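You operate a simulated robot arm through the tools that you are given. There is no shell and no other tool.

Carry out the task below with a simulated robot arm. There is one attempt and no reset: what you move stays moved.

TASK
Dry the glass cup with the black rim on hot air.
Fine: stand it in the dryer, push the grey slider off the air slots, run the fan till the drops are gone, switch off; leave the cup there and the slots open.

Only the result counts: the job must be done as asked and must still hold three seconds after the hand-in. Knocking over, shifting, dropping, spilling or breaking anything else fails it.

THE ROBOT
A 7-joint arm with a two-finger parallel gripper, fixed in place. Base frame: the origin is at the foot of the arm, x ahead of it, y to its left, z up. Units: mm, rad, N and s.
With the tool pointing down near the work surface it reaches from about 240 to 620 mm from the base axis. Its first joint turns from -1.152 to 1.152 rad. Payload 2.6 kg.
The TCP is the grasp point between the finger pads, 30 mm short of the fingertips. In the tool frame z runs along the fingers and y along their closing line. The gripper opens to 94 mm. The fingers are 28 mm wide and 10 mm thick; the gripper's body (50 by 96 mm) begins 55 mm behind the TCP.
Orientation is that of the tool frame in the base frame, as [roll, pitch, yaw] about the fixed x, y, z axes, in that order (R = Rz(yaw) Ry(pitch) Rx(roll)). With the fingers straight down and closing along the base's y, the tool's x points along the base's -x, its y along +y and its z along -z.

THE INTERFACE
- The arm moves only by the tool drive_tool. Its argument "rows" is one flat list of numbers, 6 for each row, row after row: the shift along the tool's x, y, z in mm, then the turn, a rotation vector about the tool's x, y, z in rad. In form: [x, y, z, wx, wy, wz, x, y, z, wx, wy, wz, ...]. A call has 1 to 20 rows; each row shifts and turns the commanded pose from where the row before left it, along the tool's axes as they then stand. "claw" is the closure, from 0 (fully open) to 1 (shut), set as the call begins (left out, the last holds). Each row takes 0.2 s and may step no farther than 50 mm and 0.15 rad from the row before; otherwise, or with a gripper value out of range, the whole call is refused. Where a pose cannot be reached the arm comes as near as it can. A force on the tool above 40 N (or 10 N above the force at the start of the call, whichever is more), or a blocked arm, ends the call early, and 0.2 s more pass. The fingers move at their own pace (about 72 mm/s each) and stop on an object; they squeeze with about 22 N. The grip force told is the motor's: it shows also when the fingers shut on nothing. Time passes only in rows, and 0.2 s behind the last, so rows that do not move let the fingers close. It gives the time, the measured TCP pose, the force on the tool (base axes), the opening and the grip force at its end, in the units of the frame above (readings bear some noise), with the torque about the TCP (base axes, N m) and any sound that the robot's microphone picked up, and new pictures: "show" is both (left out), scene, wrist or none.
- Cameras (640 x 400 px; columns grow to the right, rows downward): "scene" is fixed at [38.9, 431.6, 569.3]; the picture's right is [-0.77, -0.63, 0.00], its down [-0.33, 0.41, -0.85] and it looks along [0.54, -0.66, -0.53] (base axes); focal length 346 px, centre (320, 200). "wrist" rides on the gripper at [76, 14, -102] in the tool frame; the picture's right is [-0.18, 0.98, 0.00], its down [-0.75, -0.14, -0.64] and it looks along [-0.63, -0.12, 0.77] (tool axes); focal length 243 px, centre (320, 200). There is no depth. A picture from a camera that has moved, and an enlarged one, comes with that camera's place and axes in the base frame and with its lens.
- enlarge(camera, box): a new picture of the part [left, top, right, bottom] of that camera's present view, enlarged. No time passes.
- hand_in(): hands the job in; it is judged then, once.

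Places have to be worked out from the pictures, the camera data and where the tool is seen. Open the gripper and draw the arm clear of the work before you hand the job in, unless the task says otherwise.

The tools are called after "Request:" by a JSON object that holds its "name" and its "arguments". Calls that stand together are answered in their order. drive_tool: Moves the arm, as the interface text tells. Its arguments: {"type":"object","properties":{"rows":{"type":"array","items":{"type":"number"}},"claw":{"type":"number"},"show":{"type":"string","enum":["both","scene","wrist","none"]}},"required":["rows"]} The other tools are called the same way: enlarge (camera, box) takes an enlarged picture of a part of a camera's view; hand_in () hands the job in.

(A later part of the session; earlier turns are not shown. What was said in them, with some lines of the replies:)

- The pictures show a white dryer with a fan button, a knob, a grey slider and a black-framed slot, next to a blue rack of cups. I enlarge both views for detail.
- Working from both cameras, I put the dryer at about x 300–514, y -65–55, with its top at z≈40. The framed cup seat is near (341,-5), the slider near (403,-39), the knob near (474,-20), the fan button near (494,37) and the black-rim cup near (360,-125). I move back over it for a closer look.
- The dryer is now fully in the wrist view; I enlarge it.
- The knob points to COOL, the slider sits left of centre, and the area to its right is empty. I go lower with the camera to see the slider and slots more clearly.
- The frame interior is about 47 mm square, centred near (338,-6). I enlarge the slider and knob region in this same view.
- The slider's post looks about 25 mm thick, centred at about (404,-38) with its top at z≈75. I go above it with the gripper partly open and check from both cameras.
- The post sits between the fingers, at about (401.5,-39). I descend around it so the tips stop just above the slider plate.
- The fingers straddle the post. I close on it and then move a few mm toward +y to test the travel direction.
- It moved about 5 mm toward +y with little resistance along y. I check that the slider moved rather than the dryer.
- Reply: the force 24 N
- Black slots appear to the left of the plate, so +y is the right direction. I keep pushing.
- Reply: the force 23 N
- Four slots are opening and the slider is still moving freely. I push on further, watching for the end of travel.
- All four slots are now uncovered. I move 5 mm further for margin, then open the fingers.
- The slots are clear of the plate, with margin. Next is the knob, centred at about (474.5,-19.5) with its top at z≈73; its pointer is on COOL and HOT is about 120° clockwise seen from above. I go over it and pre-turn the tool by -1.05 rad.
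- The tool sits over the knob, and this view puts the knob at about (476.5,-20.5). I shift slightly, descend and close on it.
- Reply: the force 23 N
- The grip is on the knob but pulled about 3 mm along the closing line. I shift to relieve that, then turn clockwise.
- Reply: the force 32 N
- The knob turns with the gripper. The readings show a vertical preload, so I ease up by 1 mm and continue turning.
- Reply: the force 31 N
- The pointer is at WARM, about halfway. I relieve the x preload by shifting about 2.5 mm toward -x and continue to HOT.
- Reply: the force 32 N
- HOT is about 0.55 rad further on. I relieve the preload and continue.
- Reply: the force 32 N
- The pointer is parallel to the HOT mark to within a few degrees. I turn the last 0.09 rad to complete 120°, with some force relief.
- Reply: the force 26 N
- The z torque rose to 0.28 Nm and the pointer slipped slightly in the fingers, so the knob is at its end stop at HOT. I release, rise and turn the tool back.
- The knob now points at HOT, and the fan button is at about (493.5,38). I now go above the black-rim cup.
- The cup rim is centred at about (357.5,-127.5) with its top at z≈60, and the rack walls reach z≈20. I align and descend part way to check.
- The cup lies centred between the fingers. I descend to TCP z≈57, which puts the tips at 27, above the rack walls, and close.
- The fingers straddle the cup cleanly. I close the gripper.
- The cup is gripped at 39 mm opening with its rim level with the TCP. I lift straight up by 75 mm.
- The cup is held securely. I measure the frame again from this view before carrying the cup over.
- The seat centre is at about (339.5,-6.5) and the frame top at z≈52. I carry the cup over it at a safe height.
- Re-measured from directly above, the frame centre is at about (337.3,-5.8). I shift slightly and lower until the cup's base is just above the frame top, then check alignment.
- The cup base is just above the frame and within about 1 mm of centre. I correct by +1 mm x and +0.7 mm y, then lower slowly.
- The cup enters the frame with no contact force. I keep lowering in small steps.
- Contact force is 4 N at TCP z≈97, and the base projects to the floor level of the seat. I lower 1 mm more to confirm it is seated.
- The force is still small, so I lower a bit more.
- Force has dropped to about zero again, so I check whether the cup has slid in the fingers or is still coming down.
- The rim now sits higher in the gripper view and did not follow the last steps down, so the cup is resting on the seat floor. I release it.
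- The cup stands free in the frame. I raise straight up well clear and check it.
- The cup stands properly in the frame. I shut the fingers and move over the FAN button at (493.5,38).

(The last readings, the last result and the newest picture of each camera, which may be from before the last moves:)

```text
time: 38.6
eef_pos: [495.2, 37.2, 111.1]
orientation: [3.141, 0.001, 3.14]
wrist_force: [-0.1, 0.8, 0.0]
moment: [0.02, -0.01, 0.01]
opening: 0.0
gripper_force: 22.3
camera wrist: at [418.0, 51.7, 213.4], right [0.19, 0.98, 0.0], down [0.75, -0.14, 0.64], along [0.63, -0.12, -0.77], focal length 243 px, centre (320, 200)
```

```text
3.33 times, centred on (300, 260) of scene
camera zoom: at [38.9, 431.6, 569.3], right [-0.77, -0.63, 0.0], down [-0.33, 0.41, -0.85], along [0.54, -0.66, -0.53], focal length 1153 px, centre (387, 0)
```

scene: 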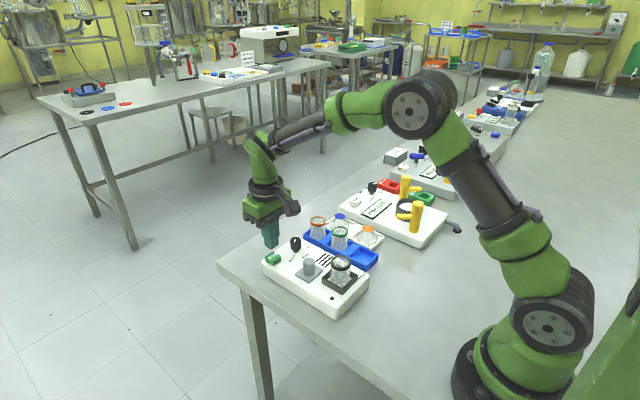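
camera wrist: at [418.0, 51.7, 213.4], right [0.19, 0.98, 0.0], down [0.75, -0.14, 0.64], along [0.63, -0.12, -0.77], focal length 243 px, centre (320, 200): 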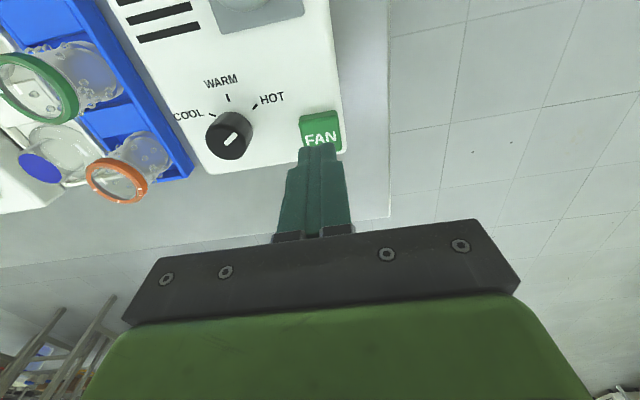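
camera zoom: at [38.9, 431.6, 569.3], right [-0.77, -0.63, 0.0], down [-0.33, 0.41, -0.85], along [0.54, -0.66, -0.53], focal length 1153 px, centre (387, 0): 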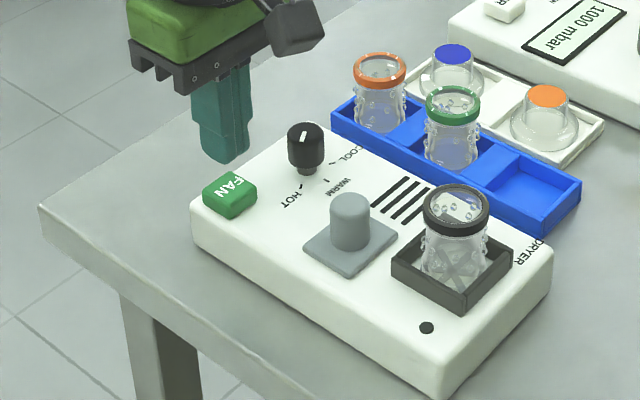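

The closed fingers are centred above FAN. I descend to just above its top and then press in small steps.

Request:
{"name": "drive_tool", "arguments": {"rows": [0, 0, 13, 0, 0, 0, 0, 0, 12, 0, 0, 0], "show": "none"}}

Request:
{"name": "drive_tool", "arguments": {"rows": [0, 0, 2, 0, 0, 0, 0, 0, 2, 0, 0, 0, 0, 0, 2, 0, 0, 0], "show": "scene"}}

Request:
{"name": "enlarge", "arguments": {"camera": "scene", "box": [240, 200, 360, 320]}}

```text
time: 39.2
eef_pos: [494.4, 38.9, 86.4]
orientation: [-3.141, 0.003, 3.141]
wrist_force: [0.1, 0.3, 0.5]
moment: [-0.02, -0.02, 0.02]
opening: 0.0
gripper_force: 22.1
```

```text
time: 40.0
eef_pos: [493.3, 36.6, 80.4]
orientation: [3.141, 0.0, 3.141]
wrist_force: [0.8, 0.9, 2.9]
moment: [0.01, -0.04, 0.0]
opening: 0.0
gripper_force: 22.0
heard: click
```

scene: 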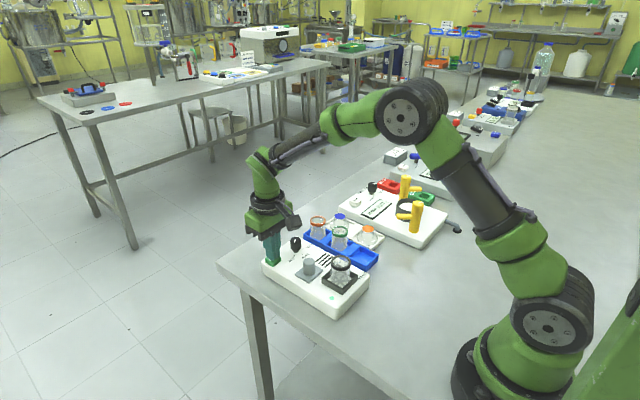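

```text
3.33 times, centred on (300, 260) of scene
camera zoom: at [38.9, 431.6, 569.3], right [-0.77, -0.63, 0.0], down [-0.33, 0.41, -0.85], along [0.54, -0.66, -0.53], focal length 1153 px, centre (387, 0)
```

zoom: 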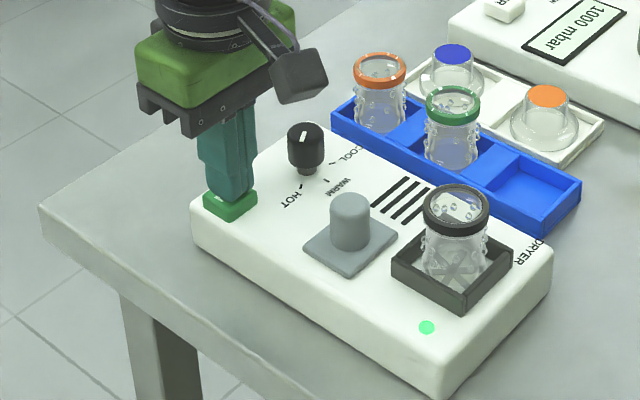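

A click was heard and the dryer's indicator lit green. I lift off the button to see whether the fan stays on.

Request:
{"name": "drive_tool", "arguments": {"rows": [0, 0, -5, 0, 0, 0, 0, 0, -10, 0, 0, 0, 0, 0, -15, 0, 0, 0], "show": "scene"}}

Request:
{"name": "enlarge", "arguments": {"camera": "scene", "box": [240, 200, 360, 320]}}

Request:
{"name": "enlarge", "arguments": {"camera": "scene", "box": [320, 245, 370, 295]}}

```text
time: 40.8
eef_pos: [493.2, 37.0, 111.9]
orientation: [3.14, -0.002, 3.139]
wrist_force: [0.0, -0.6, 0.0]
moment: [0.01, 0.01, -0.02]
opening: 0.0
gripper_force: 22.3
```

scene: 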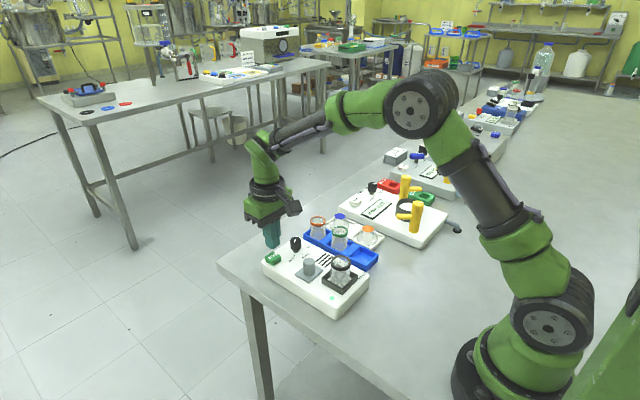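

```text
3.33 times, centred on (300, 260) of scene
camera zoom: at [38.9, 431.6, 569.3], right [-0.77, -0.63, 0.0], down [-0.33, 0.41, -0.85], along [0.54, -0.66, -0.53], focal length 1153 px, centre (387, 0)
```

zoom: 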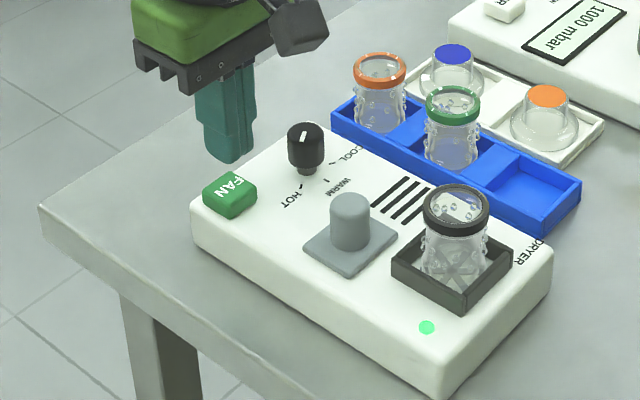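

```text
8.00 times, centred on (345, 270) of scene
camera zoom: at [38.9, 431.6, 569.3], right [-0.77, -0.63, 0.0], down [-0.33, 0.41, -0.85], along [0.54, -0.66, -0.53], focal length 2767 px, centre (120, -360)
```

zoom: 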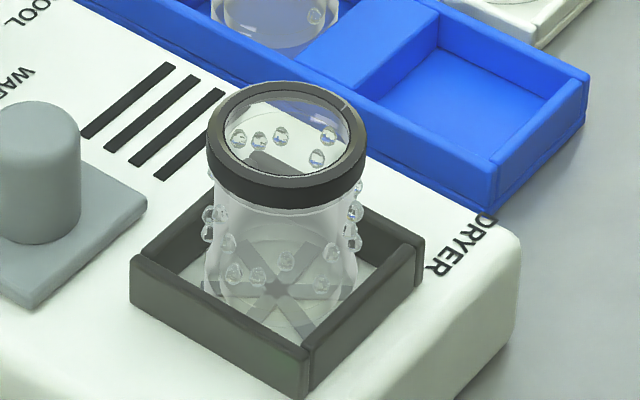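

The fan stays on (green light) and the drops are still there. I hold still for a few seconds and look again.

Request:
{"name": "drive_tool", "arguments": {"rows": [0, 0, 0, 0, 0, 0, 0, 0, 0, 0, 0, 0, 0, 0, 0, 0, 0, 0, 0, 0, 0, 0, 0, 0, 0, 0, 0, 0, 0, 0, 0, 0, 0, 0, 0, 0, 0, 0, 0, 0, 0, 0, 0, 0, 0, 0, 0, 0, 0, 0, 0, 0, 0, 0, 0, 0, 0, 0, 0, 0, 0, 0, 0, 0, 0, 0, 0, 0, 0, 0, 0, 0, 0, 0, 0, 0, 0, 0, 0, 0, 0, 0, 0, 0, 0, 0, 0, 0, 0, 0], "show": "scene"}}

Request:
{"name": "enlarge", "arguments": {"camera": "scene", "box": [320, 245, 370, 295]}}

```text
time: 44.0
eef_pos: [492.8, 36.8, 112.9]
orientation: [-3.141, 0.0, 3.139]
wrist_force: [-0.1, 0.1, -0.1]
moment: [0.02, -0.02, 0.0]
opening: 0.0
gripper_force: 21.8
```

scene: 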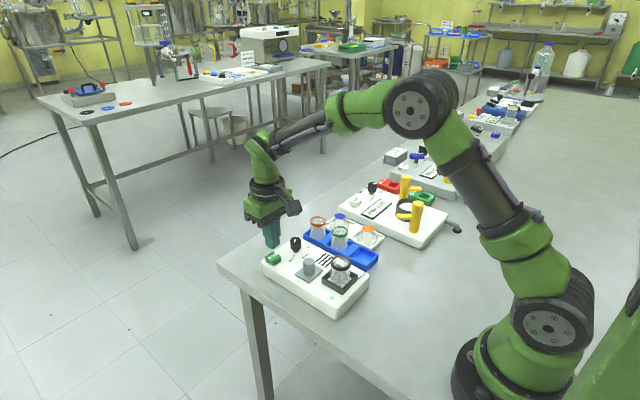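

```text
8.00 times, centred on (345, 270) of scene
camera zoom: at [38.9, 431.6, 569.3], right [-0.77, -0.63, 0.0], down [-0.33, 0.41, -0.85], along [0.54, -0.66, -0.53], focal length 2767 px, centre (120, -360)
```

zoom: 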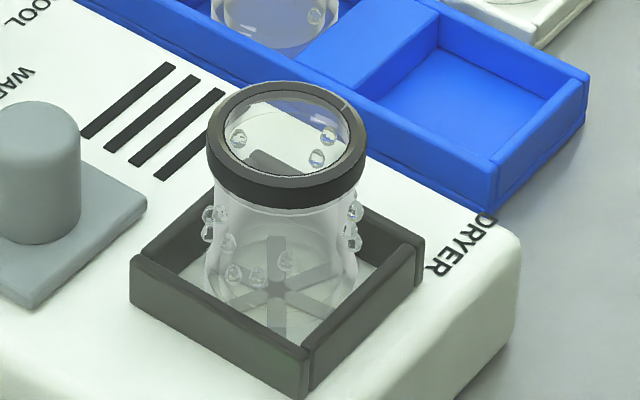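

Drops are disappearing, so drying works. I wait on.

Request:
{"name": "drive_tool", "arguments": {"rows": [0, 0, 0, 0, 0, 0, 0, 0, 0, 0, 0, 0, 0, 0, 0, 0, 0, 0, 0, 0, 0, 0, 0, 0, 0, 0, 0, 0, 0, 0, 0, 0, 0, 0, 0, 0, 0, 0, 0, 0, 0, 0, 0, 0, 0, 0, 0, 0, 0, 0, 0, 0, 0, 0, 0, 0, 0, 0, 0, 0, 0, 0, 0, 0, 0, 0, 0, 0, 0, 0, 0, 0, 0, 0, 0, 0, 0, 0, 0, 0, 0, 0, 0, 0, 0, 0, 0, 0, 0, 0, 0, 0, 0, 0, 0, 0, 0, 0, 0, 0, 0, 0, 0, 0, 0, 0, 0, 0, 0, 0, 0, 0, 0, 0, 0, 0, 0, 0, 0, 0], "show": "scene"}}

Request:
{"name": "enlarge", "arguments": {"camera": "scene", "box": [320, 245, 370, 295]}}

```text
time: 48.2
eef_pos: [493.2, 36.7, 112.4]
orientation: [-3.141, 0.001, 3.14]
wrist_force: [0.5, 0.1, -0.3]
moment: [0.03, 0.02, 0.0]
opening: 0.1
gripper_force: 21.6
```

scene: 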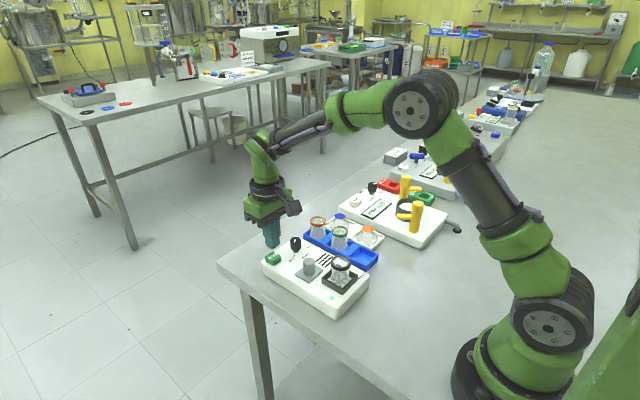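

```text
8.00 times, centred on (345, 270) of scene
camera zoom: at [38.9, 431.6, 569.3], right [-0.77, -0.63, 0.0], down [-0.33, 0.41, -0.85], along [0.54, -0.66, -0.53], focal length 2767 px, centre (120, -360)
```

zoom: 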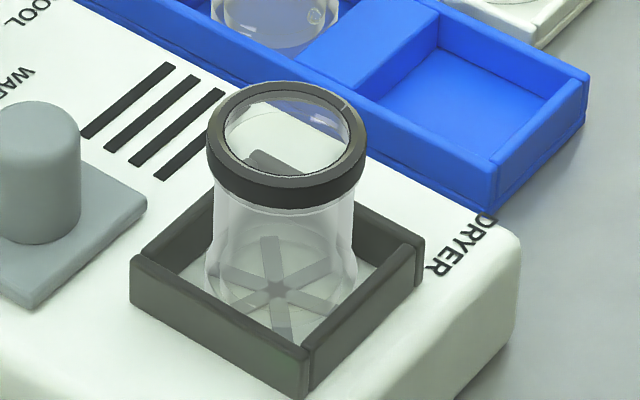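

No drops are visible on the cup any more. I press FAN again to switch it off.

Request:
{"name": "drive_tool", "arguments": {"rows": [0, 0, 13, 0, 0, 0, 0, 0, 12, 0, 0, 0, 0, 0, 2, 0, 0, 0, 0, 0, 2, 0, 0, 0, 0, 0, 2, 0, 0, 0], "show": "scene"}}

Request:
{"name": "enlarge", "arguments": {"camera": "scene", "box": [240, 200, 360, 320]}}

```text
time: 49.4
eef_pos: [492.8, 36.8, 81.3]
orientation: [3.142, 0.001, 3.139]
wrist_force: [-1.0, 2.2, 1.9]
moment: [0.07, 0.01, -0.02]
opening: 0.0
gripper_force: 22.2
heard: click
```

scene: 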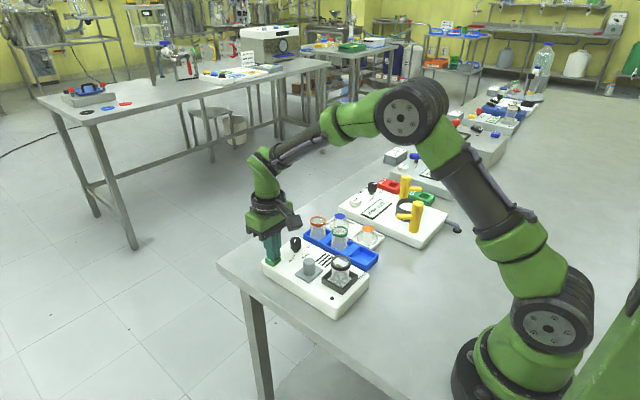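

```text
3.33 times, centred on (300, 260) of scene
camera zoom: at [38.9, 431.6, 569.3], right [-0.77, -0.63, 0.0], down [-0.33, 0.41, -0.85], along [0.54, -0.66, -0.53], focal length 1153 px, centre (387, 0)
```

zoom: 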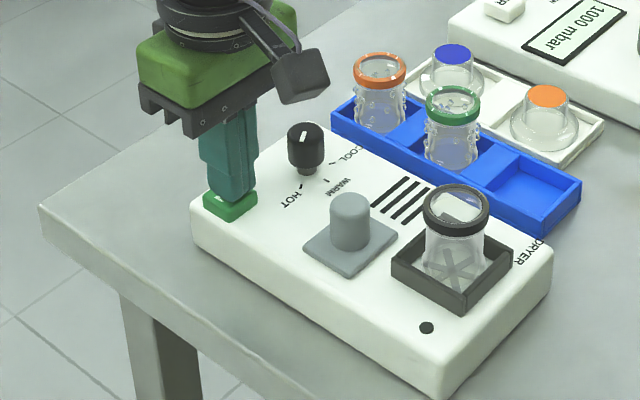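

The light went out with a click. I lift off, open the gripper and look at the cup from the other side with the wrist camera.

Request:
{"name": "drive_tool", "arguments": {"rows": [0, 0, -10, 0, 0, 0, 0, 0, -30, 0, 0, 0, 0, 0, -40, 0, 0, 0, 0, 0, -40, 0, 0, 0], "show": "none"}}

Request:
{"name": "drive_tool", "arguments": {"rows": [40, -8, 0, 0, 0, 0, 40, -8, 0, 0, 0, 0, 40, -8, 0, 0, 0, 0, 40, -8, 0, 0, 0, 0], "claw": 0, "show": "both"}}

Request:
{"name": "enlarge", "arguments": {"camera": "wrist", "box": [270, 40, 390, 160]}}

Request:
{"name": "enlarge", "arguments": {"camera": "scene", "box": [260, 200, 380, 320]}}

```text
time: 50.4
eef_pos: [492.6, 36.2, 202.0]
orientation: [3.141, -0.002, 3.139]
wrist_force: [-0.1, -0.1, -0.2]
moment: [0.01, -0.03, -0.01]
opening: 0.0
gripper_force: 22.3
```

```text
time: 51.4
eef_pos: [332.1, 6.3, 200.6]
orientation: [3.141, -0.001, 3.141]
wrist_force: [-1.2, -0.5, -0.2]
moment: [-0.01, 0.01, 0.03]
opening: 94.0
gripper_force: 0.1
camera wrist: at [255.6, 19.1, 302.3], right [0.19, 0.98, 0.0], down [0.75, -0.14, 0.64], along [0.63, -0.12, -0.77], focal length 243 px, centre (320, 200)
```

scene: 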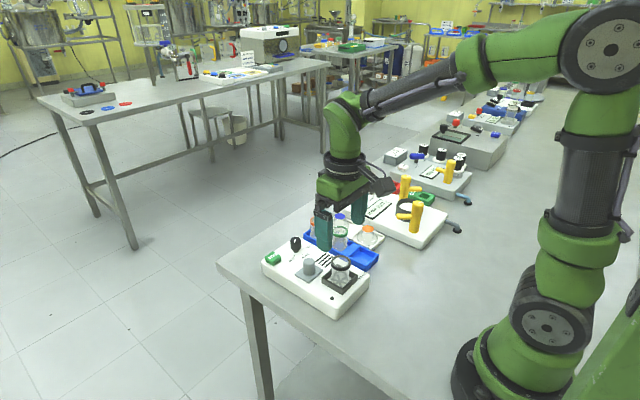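
wrist: 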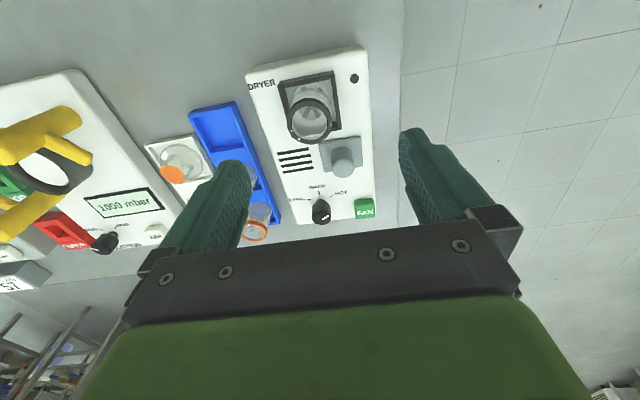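

```text
3.33 times, centred on (330, 100) of wrist
camera zoom: at [255.6, 19.1, 302.3], right [0.19, 0.98, 0.0], down [0.75, -0.14, 0.64], along [0.63, -0.12, -0.77], focal length 809 px, centre (287, 533)
```

zoom: 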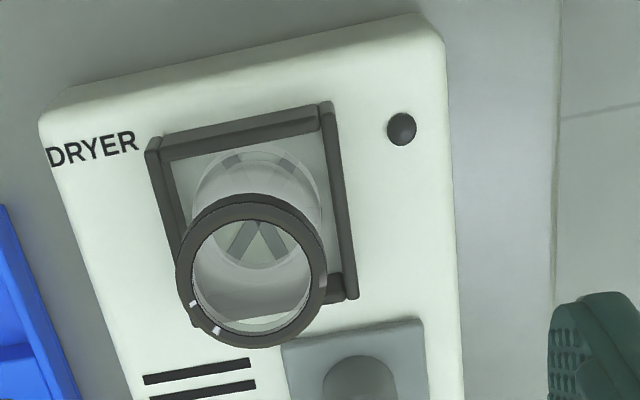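

```text
3.33 times, centred on (320, 260) of scene
camera zoom: at [38.9, 431.6, 569.3], right [-0.77, -0.63, 0.0], down [-0.33, 0.41, -0.85], along [0.54, -0.66, -0.53], focal length 1153 px, centre (320, 0)
```

zoom: 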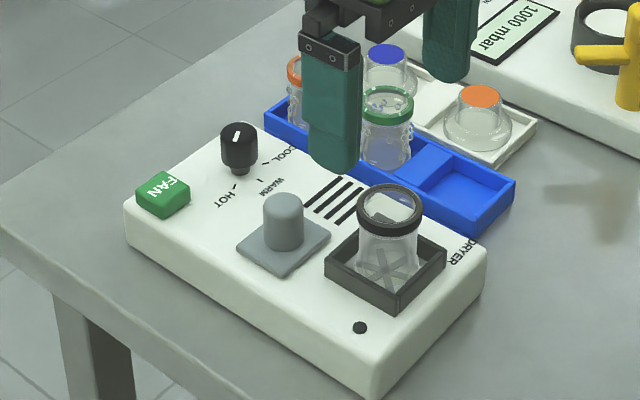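

The cup is dry from both sides, the light is off, the slots are open and the neighbouring cups are untouched. I raise the arm well clear and then hand in.

Request:
{"name": "drive_tool", "arguments": {"rows": [0, 0, -40, 0, 0, 0, 0, 0, -40, 0, 0, 0, 0, 0, -40, 0, 0, 0, 0, 0, 0, 0, 0, 0], "show": "scene"}}

Request:
{"name": "enlarge", "arguments": {"camera": "scene", "box": [240, 170, 420, 320]}}

```text
time: 52.4
eef_pos: [333.5, 5.6, 320.4]
orientation: [-3.141, 0.0, 3.14]
wrist_force: [0.4, 0.0, -0.3]
moment: [0.03, -0.01, -0.01]
opening: 93.5
gripper_force: 0.2
```

scene: 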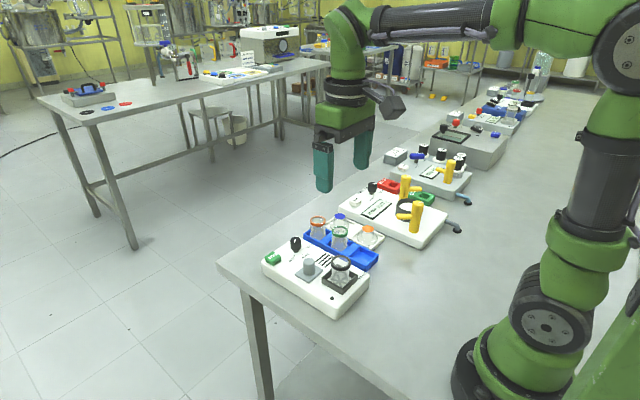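

```text
2.67 times, centred on (330, 245) of scene
camera zoom: at [38.9, 431.6, 569.3], right [-0.77, -0.63, 0.0], down [-0.33, 0.41, -0.85], along [0.54, -0.66, -0.53], focal length 922 px, centre (293, 80)
```

zoom: 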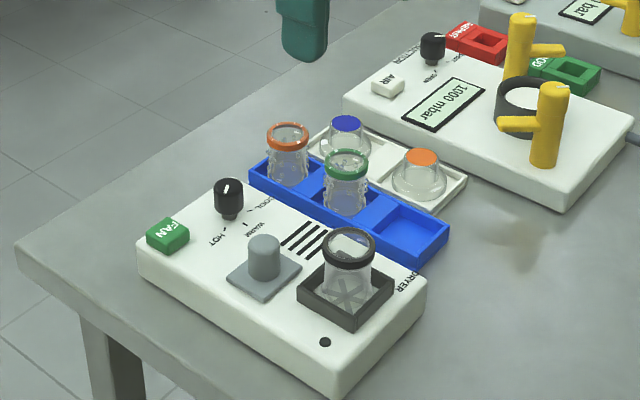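

The arm is clear, the gripper is open, and the final picture matches the job: the cup is dry in the dryer, the slots are open and the fan is off. I hand in.

Request:
{"name": "hand_in", "arguments": {}}

```text
The job is handed in.
```

The glass cup with the black rim is dry and standing in the dryer. The fan is off and the air slots are open. I've handed the job in; no verdict came back.

- **Slider:** I pushed the grey slider clear of all four air slots and left it there.
- **Heat:** I turned the knob from COOL to its end stop at HOT.
- **Drying:** The fan ran for about 9 seconds, until no drops could be seen on the cup. I checked the cup from both cameras afterwards.
- **Switching off:** The second press on FAN clicked and the green light went out.
- **Surroundings:** The other cups, the rack and the stoppers look untouched in the last picture. The gripper is open and the arm is raised well clear.
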